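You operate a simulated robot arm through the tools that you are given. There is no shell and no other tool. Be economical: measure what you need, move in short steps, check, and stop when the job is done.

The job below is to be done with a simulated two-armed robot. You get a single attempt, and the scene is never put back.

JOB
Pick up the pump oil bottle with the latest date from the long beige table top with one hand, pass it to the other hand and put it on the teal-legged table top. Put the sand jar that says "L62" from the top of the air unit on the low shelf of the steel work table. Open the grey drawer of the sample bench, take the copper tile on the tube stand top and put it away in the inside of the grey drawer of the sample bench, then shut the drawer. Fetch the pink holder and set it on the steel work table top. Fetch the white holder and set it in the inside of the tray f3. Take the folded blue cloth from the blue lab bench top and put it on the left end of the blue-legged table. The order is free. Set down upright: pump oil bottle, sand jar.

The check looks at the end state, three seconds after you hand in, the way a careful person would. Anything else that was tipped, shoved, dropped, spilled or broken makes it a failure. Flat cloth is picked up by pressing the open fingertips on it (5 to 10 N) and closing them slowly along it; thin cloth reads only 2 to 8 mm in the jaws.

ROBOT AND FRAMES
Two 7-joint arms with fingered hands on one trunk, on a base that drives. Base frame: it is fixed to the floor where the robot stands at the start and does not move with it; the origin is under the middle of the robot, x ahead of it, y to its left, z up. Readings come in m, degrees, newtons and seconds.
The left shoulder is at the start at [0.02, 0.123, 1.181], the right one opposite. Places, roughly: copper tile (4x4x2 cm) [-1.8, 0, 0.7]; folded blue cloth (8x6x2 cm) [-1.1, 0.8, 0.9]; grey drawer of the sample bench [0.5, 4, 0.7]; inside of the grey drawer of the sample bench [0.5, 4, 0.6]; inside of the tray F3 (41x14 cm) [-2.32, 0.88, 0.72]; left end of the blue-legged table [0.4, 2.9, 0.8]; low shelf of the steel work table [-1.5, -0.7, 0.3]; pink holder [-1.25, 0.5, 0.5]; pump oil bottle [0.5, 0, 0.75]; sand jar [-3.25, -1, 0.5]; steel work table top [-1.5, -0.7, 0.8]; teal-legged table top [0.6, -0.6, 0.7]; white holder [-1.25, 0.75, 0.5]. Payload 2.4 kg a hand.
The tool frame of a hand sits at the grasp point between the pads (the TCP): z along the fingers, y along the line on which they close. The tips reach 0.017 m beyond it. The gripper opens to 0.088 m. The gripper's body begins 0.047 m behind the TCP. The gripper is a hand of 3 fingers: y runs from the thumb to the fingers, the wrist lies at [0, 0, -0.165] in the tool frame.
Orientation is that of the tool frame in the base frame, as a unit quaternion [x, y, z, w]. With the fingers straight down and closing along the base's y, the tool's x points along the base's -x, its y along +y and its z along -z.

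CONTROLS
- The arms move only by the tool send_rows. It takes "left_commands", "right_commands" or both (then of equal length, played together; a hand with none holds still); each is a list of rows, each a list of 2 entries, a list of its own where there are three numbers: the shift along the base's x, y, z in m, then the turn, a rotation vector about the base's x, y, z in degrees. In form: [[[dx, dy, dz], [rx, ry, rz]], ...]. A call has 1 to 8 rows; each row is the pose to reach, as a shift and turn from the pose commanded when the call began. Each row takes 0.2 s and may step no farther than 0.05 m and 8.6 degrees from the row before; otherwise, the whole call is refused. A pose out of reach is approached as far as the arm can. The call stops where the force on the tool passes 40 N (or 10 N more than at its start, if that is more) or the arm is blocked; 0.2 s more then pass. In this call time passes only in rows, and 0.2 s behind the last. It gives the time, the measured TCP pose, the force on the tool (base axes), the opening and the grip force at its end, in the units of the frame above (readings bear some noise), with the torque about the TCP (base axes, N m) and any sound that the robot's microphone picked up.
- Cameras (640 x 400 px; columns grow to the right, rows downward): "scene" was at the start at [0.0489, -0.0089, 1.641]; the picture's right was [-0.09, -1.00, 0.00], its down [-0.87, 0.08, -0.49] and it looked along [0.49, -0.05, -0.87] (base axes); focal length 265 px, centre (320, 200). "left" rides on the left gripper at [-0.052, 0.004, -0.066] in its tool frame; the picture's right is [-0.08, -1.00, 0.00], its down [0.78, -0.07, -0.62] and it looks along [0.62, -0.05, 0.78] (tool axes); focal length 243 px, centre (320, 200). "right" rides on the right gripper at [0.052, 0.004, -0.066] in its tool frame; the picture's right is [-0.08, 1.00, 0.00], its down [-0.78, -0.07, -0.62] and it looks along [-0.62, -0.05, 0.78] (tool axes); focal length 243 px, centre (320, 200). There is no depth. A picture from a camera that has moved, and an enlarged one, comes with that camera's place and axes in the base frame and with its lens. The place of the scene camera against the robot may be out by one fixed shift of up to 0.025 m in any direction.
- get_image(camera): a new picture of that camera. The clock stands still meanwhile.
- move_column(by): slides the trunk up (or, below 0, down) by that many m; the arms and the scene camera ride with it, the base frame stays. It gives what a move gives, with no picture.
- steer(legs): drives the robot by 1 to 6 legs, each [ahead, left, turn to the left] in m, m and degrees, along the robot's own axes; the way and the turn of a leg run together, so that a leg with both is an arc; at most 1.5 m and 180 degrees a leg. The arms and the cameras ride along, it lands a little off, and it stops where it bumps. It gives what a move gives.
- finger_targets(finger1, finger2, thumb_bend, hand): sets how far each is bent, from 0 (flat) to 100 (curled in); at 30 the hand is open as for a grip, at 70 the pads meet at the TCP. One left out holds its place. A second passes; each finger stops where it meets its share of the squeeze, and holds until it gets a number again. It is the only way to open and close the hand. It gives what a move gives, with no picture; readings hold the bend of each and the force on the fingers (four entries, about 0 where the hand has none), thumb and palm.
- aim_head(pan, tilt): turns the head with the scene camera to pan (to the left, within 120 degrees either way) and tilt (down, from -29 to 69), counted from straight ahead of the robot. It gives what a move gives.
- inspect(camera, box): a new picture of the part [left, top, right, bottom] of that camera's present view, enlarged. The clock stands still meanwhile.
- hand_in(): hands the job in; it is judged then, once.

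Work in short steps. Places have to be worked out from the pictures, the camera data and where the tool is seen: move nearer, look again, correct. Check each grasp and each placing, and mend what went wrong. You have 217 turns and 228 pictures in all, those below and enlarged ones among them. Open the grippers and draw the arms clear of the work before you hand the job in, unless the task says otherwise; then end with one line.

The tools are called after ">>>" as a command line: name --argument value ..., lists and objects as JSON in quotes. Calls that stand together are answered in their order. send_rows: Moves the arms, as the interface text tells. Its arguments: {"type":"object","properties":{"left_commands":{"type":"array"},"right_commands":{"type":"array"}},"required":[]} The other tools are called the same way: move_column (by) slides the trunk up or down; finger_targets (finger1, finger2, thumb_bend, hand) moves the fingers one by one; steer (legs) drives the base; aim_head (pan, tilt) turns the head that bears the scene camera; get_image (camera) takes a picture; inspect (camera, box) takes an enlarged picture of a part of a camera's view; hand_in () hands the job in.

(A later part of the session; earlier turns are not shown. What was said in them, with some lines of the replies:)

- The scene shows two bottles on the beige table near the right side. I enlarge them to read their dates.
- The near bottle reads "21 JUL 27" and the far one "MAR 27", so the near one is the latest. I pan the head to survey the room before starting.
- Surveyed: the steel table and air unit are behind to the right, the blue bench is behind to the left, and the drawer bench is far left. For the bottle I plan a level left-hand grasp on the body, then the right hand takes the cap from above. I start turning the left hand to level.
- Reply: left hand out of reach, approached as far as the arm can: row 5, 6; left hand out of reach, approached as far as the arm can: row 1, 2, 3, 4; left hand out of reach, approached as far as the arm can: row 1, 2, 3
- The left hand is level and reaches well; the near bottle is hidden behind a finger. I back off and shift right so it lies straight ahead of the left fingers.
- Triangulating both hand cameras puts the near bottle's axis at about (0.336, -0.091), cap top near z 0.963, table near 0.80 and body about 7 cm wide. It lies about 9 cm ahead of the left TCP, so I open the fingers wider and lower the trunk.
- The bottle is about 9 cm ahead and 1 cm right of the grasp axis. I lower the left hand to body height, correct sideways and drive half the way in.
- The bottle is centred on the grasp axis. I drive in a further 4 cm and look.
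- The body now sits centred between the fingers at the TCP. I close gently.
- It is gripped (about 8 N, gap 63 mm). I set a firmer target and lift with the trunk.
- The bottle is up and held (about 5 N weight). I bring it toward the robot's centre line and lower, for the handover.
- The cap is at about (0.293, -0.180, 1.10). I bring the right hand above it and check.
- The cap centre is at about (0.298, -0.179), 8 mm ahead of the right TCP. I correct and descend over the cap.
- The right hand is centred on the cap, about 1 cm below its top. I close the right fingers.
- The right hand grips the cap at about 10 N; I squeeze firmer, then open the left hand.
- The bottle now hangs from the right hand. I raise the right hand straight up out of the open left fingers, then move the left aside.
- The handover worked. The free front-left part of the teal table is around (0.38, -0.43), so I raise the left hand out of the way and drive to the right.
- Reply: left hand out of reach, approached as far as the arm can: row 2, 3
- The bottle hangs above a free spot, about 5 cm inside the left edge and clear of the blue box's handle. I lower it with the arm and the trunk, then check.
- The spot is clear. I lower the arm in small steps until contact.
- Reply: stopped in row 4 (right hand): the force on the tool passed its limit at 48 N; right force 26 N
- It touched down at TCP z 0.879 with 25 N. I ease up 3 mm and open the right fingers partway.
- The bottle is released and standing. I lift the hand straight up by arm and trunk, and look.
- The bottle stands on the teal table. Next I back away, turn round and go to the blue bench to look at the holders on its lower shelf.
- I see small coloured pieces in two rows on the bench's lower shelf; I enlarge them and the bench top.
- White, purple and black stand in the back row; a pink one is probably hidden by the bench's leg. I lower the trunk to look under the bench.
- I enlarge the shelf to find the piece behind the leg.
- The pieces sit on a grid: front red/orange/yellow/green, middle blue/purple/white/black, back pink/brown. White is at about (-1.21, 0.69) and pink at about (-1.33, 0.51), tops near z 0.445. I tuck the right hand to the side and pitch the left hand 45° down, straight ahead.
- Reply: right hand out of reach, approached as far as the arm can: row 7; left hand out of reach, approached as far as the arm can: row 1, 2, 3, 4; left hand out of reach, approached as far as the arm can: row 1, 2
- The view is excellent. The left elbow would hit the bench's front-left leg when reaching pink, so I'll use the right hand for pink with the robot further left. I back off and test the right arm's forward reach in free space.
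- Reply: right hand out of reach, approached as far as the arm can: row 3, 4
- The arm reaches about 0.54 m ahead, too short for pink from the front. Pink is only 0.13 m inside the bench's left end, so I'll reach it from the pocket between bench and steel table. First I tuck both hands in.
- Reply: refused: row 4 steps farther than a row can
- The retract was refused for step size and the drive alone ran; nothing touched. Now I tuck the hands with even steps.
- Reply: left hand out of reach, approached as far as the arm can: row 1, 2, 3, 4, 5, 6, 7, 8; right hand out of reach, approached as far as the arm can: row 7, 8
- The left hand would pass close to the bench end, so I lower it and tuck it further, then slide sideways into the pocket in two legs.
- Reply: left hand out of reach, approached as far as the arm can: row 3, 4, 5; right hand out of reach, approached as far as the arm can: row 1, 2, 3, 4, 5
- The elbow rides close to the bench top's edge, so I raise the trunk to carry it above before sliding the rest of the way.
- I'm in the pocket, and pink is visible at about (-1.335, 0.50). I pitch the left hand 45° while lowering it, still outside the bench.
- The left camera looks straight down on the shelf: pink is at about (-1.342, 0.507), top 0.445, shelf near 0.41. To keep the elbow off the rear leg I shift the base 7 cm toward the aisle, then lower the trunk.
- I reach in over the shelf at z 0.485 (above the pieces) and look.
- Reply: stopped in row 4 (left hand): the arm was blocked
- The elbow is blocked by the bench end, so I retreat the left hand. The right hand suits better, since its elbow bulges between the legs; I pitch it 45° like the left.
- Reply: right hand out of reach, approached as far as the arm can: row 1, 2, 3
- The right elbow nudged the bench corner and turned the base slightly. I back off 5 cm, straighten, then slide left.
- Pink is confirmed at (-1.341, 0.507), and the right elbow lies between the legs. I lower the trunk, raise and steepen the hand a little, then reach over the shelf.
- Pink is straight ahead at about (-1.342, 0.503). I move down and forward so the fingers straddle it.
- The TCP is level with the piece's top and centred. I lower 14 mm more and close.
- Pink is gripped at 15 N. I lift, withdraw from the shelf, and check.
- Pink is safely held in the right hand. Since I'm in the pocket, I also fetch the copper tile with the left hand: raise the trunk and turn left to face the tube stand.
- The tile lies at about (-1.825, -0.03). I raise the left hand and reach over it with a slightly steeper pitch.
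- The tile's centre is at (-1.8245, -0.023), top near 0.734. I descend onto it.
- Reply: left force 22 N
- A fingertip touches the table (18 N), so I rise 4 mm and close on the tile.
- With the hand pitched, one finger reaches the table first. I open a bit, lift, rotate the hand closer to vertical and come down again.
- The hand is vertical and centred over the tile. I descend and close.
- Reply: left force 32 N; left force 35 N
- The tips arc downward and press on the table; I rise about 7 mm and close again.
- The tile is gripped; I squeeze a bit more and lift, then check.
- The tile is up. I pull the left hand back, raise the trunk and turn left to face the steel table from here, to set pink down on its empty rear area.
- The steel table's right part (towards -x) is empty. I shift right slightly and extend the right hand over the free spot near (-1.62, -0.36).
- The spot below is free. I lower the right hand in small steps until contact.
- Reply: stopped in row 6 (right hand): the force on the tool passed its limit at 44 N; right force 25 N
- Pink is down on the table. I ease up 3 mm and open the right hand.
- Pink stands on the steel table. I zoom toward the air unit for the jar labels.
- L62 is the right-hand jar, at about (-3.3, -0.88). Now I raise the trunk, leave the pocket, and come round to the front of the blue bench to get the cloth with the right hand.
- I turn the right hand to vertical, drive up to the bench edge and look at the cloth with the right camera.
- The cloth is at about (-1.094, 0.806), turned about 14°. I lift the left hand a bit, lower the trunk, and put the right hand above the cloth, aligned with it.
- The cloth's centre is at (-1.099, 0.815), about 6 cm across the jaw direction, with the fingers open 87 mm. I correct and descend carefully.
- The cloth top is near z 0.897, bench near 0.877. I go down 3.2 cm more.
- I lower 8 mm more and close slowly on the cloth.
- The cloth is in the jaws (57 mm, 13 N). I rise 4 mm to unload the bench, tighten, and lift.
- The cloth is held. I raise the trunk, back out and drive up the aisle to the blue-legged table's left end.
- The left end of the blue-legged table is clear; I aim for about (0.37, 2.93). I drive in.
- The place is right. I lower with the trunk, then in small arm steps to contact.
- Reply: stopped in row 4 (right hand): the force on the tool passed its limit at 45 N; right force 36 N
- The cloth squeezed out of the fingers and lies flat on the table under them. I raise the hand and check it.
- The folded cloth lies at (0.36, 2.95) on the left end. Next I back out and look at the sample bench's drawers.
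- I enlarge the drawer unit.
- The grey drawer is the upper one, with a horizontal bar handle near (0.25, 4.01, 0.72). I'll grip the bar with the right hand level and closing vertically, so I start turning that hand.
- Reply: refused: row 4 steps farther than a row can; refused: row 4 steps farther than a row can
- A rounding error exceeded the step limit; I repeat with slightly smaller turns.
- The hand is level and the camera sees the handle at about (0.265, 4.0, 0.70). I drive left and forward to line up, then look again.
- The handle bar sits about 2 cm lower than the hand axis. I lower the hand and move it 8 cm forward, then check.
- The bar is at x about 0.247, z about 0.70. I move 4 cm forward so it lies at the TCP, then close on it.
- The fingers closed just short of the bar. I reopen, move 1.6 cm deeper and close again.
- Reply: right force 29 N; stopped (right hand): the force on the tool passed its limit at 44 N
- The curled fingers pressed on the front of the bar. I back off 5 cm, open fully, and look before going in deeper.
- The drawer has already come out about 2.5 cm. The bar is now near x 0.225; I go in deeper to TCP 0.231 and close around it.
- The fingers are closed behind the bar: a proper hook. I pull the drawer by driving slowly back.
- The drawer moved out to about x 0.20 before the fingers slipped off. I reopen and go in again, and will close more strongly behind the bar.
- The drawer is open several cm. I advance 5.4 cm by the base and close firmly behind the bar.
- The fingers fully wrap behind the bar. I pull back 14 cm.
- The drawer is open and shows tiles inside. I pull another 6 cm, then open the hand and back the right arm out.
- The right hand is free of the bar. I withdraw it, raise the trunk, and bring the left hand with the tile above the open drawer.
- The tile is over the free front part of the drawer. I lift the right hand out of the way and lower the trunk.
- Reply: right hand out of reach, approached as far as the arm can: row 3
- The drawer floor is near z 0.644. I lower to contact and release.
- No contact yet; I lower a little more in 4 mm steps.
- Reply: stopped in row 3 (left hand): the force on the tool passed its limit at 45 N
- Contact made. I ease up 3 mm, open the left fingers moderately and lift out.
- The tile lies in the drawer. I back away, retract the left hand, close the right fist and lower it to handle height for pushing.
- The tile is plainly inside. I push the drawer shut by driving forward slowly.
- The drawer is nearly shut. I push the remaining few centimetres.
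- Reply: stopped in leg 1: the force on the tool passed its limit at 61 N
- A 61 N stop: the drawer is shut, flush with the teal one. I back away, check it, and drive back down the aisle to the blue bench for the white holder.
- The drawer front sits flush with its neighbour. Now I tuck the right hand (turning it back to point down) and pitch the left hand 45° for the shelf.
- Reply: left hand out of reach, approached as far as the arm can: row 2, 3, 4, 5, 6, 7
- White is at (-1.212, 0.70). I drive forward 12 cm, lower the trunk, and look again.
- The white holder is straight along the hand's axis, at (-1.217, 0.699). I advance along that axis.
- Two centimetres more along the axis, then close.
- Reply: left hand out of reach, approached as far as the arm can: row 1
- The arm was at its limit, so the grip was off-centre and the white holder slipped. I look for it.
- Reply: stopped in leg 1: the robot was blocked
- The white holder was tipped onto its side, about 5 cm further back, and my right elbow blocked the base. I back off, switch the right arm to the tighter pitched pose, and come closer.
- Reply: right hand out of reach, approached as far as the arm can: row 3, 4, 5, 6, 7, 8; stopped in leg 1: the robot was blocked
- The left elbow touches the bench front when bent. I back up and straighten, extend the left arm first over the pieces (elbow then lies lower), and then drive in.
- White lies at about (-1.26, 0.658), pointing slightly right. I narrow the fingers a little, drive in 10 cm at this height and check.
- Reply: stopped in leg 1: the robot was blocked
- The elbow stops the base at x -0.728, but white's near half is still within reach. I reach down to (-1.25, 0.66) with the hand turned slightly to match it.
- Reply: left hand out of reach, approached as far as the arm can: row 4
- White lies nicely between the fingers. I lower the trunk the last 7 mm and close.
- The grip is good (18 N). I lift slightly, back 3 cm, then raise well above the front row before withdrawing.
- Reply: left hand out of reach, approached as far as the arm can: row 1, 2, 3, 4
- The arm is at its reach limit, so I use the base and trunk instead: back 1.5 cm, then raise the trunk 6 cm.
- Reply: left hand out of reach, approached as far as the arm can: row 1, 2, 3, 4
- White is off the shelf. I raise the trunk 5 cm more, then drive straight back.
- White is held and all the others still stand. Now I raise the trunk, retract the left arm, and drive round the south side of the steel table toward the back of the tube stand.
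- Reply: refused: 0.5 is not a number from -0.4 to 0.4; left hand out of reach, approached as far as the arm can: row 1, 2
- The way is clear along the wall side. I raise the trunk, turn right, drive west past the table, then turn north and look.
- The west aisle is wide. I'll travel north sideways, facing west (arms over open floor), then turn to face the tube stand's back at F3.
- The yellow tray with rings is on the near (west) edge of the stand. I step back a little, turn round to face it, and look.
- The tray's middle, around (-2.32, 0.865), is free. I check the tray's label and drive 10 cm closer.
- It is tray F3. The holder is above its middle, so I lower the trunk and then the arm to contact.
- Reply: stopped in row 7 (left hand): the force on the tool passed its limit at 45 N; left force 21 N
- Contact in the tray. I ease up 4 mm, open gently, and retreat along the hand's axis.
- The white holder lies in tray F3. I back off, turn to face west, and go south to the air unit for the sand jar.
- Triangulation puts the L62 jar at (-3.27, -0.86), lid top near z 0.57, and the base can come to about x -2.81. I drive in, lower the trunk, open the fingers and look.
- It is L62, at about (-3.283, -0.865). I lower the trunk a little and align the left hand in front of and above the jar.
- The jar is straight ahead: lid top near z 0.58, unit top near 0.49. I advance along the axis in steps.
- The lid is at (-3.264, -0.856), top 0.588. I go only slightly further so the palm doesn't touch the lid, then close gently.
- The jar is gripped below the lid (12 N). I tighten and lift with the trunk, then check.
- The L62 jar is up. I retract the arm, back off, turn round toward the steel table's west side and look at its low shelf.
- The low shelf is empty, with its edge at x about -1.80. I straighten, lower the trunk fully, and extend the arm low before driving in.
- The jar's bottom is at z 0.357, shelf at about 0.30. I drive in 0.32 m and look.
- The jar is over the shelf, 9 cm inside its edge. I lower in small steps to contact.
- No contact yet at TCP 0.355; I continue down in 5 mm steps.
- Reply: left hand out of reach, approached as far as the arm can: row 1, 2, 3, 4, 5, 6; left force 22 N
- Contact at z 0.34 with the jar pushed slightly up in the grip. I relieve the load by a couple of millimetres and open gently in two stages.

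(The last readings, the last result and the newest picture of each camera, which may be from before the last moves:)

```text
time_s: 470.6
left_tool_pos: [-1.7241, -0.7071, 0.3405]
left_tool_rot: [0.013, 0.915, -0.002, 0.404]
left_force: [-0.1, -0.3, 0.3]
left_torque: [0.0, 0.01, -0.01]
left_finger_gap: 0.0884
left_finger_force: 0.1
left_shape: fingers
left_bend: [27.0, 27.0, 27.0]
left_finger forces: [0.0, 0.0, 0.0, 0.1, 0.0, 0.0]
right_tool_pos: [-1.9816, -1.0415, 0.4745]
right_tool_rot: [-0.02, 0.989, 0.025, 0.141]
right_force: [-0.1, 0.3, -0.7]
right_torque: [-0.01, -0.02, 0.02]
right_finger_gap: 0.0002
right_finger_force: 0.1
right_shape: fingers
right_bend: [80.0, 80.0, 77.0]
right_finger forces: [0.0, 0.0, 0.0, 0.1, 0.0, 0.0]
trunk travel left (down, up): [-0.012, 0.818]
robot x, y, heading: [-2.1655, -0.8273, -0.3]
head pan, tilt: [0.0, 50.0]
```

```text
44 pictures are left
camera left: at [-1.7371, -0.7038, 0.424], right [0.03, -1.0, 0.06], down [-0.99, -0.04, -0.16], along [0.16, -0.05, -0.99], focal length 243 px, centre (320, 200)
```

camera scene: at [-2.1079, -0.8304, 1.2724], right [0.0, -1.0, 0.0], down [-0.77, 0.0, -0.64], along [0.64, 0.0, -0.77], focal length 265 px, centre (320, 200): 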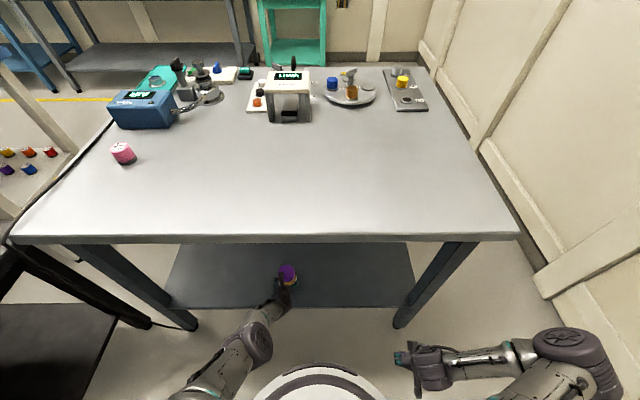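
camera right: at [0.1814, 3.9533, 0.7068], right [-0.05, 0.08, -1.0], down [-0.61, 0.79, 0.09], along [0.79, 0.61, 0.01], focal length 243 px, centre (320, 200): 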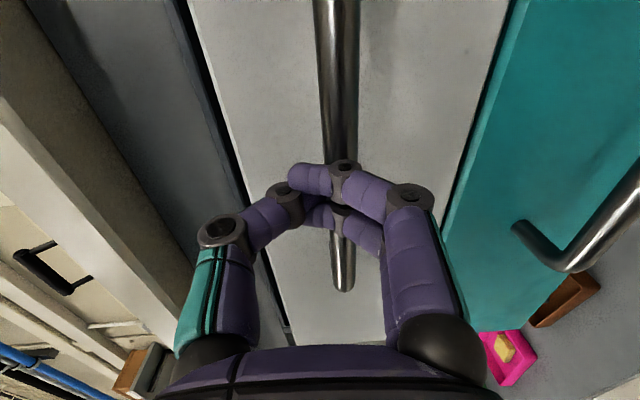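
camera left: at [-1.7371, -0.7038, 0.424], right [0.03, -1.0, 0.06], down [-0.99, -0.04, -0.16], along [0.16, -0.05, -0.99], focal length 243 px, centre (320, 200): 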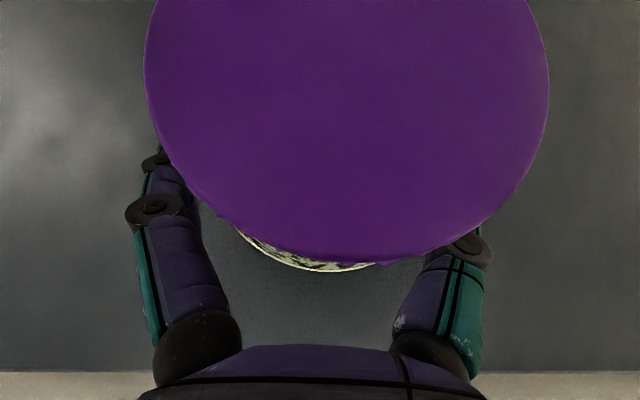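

The jar is released. I drive straight back so the open fingers slide off its sides, and check that it stands.

>>> steer --legs '[[-0.14, 0, 0]]'

>>> get_image --camera "left"

>>> inspect --camera "scene" --box '[200, 220, 400, 340]'

```text
time_s: 471.9
left_tool_pos: [-1.8643, -0.7072, 0.3412]
left_tool_rot: [0.012, 0.915, -0.001, 0.404]
left_force: [0.3, -0.4, -0.4]
left_torque: [-0.01, -0.01, 0.0]
left_finger_gap: 0.0881
left_finger_force: 0.0
left_shape: fingers
left_bend: [27.0, 27.0, 27.0]
left_finger forces: [0.1, 0.1, 0.1, 0.1, 0.0, 0.0]
right_tool_pos: [-2.1248, -1.0422, 0.4735]
right_tool_rot: [-0.02, 0.99, 0.024, 0.141]
right_force: [-0.2, -0.3, 0.3]
right_torque: [0.02, 0.02, 0.0]
right_finger_gap: 0.0
right_finger_force: 0.0
right_shape: fingers
right_bend: [80.0, 80.0, 77.0]
right_finger forces: [0.1, 0.0, 0.0, 0.0, 0.0, 0.0]
trunk travel left (down, up): [-0.012, 0.818]
robot x, y, heading: [-2.3109, -0.8273, -0.2]
head pan, tilt: [0.0, 50.0]
```

```text
43 pictures are left
camera left: at [-1.8779, -0.7028, 0.424], right [0.03, -1.0, 0.06], down [-0.99, -0.04, -0.16], along [0.16, -0.05, -0.99], focal length 243 px, centre (320, 200)
```

left: 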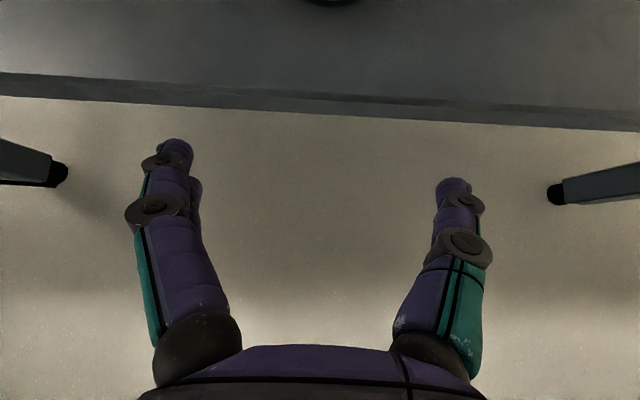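

```text
3.20 times, centred on (300, 280) of scene
camera zoom: at [-2.2472, -0.8293, 1.2723], right [0.0, -1.0, 0.0], down [-0.77, 0.0, -0.64], along [0.64, 0.0, -0.77], focal length 848 px, centre (384, -56)
```

zoom: 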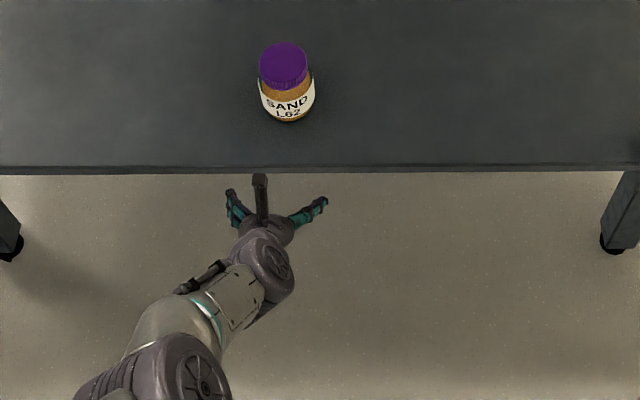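

The L62 jar stands upright on the low shelf. The drawer's handle position matched its closed position (x about 0.285 in both views). I open the right hand, back the robot clear and take a last look.

>>> finger_targets --hand "right" --finger1 30 --finger2 30 --thumb_bend 30

>>> steer --legs '[[-0.2, 0, 0]]'

>>> move_column --by 0.3

>>> aim_head --pan 10 --tilt 30

>>> get_image --camera "scene"

```text
time_s: 472.9
left_tool_pos: [-1.8653, -0.7074, 0.3411]
left_tool_rot: [0.01, 0.915, 0.0, 0.404]
left_force: [0.1, 0.9, 0.5]
left_torque: [0.01, 0.0, -0.01]
left_finger_gap: 0.0883
left_finger_force: 0.0
left_shape: fingers
left_bend: [27.0, 27.0, 27.0]
left_finger forces: [0.0, 0.1, 0.0, 0.0, 0.0, 0.0]
right_tool_pos: [-2.1231, -1.0421, 0.4747]
right_tool_rot: [-0.02, 0.989, 0.025, 0.142]
right_force: [-0.1, -0.9, -0.1]
right_torque: [0.0, 0.01, 0.0]
right_finger_gap: 0.084
right_finger_force: 0.2
right_shape: fingers
right_bend: [30.0, 30.0, 30.0]
right_finger forces: [0.0, 0.0, 0.1, 0.0, 0.1, 0.1]
trunk travel left (down, up): [-0.012, 0.818]
robot x, y, heading: [-2.3068, -0.8248, -0.1]
head pan, tilt: [0.0, 50.0]
```

```text
time_s: 474.5
left_tool_pos: [-2.0655, -0.7061, 0.3397]
left_tool_rot: [0.012, 0.914, -0.002, 0.405]
left_force: [-0.1, 0.4, 0.5]
left_torque: [0.0, -0.02, -0.03]
left_finger_gap: 0.0885
left_finger_force: 0.0
left_shape: fingers
left_bend: [27.0, 27.0, 27.0]
left_finger forces: [0.0, 0.0, 0.1, 0.1, 0.0, 0.0]
right_tool_pos: [-2.324, -1.0412, 0.4753]
right_tool_rot: [-0.019, 0.99, 0.024, 0.141]
right_force: [0.7, -0.3, -0.5]
right_torque: [0.03, -0.01, 0.02]
right_finger_gap: 0.084
right_finger_force: 0.1
right_shape: fingers
right_bend: [30.0, 30.0, 30.0]
right_finger forces: [0.0, 0.1, 0.1, 0.1, 0.1, 0.0]
trunk travel left (down, up): [-0.012, 0.818]
robot x, y, heading: [-2.5075, -0.8243, -0.4]
head pan, tilt: [0.0, 50.0]
```

```text
time_s: 477.5
left_tool_pos: [-2.0652, -0.7074, 0.6402]
left_tool_rot: [0.012, 0.915, -0.002, 0.404]
left_force: [-0.3, -0.4, -1.0]
left_torque: [0.0, -0.01, -0.02]
left_finger_gap: 0.0884
left_finger_force: 0.0
left_shape: fingers
left_bend: [27.0, 27.0, 27.0]
left_finger forces: [0.0, 0.0, 0.0, 0.1, 0.0, 0.0]
right_tool_pos: [-2.3248, -1.0412, 0.7742]
right_tool_rot: [-0.021, 0.989, 0.024, 0.142]
right_force: [0.5, 0.7, -0.9]
right_torque: [-0.02, 0.02, -0.02]
right_finger_gap: 0.0837
right_finger_force: 0.0
right_shape: fingers
right_bend: [30.0, 30.0, 30.0]
right_finger forces: [0.0, 0.0, 0.0, 0.0, 0.0, 0.0]
trunk travel left (down, up): [-0.312, 0.518]
robot x, y, heading: [-2.5083, -0.825, -0.6]
head pan, tilt: [0.0, 50.0]
```

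```text
time_s: 478.3
left_tool_pos: [-2.0641, -0.7053, 0.6406]
left_tool_rot: [0.013, 0.915, -0.002, 0.404]
left_force: [-0.5, 0.3, -0.4]
left_torque: [0.02, 0.0, 0.0]
left_finger_gap: 0.0883
left_finger_force: 0.1
left_shape: fingers
left_bend: [27.0, 27.0, 27.0]
left_finger forces: [0.0, 0.0, 0.1, 0.0, 0.0, 0.1]
right_tool_pos: [-2.3248, -1.0405, 0.7738]
right_tool_rot: [-0.019, 0.99, 0.024, 0.141]
right_force: [0.1, -1.3, -0.2]
right_torque: [-0.02, -0.01, 0.0]
right_finger_gap: 0.0842
right_finger_force: 0.0
right_shape: fingers
right_bend: [30.0, 30.0, 30.0]
right_finger forces: [0.1, 0.1, 0.1, 0.0, 0.1, 0.0]
trunk travel left (down, up): [-0.312, 0.518]
robot x, y, heading: [-2.5073, -0.8258, -0.5]
head pan, tilt: [10.0, 30.0]
```

```text
41 pictures are left
camera scene: at [-2.4352, -0.8128, 1.6018], right [0.17, -0.99, 0.0], down [-0.49, -0.08, -0.87], along [0.85, 0.14, -0.5], focal length 265 px, centre (320, 200)
```

scene: 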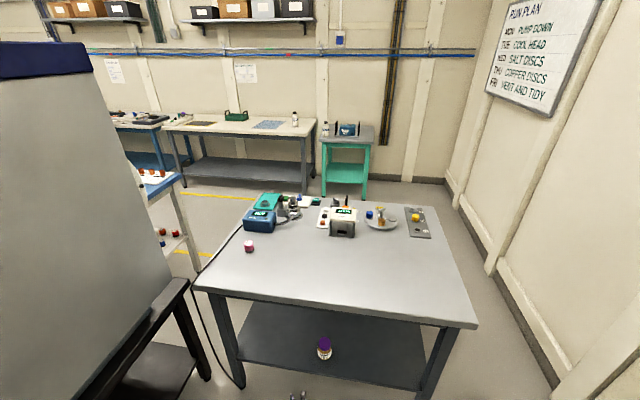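

Everything is in place: the bottle stands on the teal-legged table, pink is on the steel table, and the jar is upright on its shelf. Both grippers are open and clear, so I hand in.

>>> hand_in

```text
The job is handed in.
```

The job is handed in, and all six placements are done. The white holder was knocked over while I was picking it up, so it lies on its side in tray F3. The drawer was pushed until it stopped, and its handle ended where it was before I opened it.
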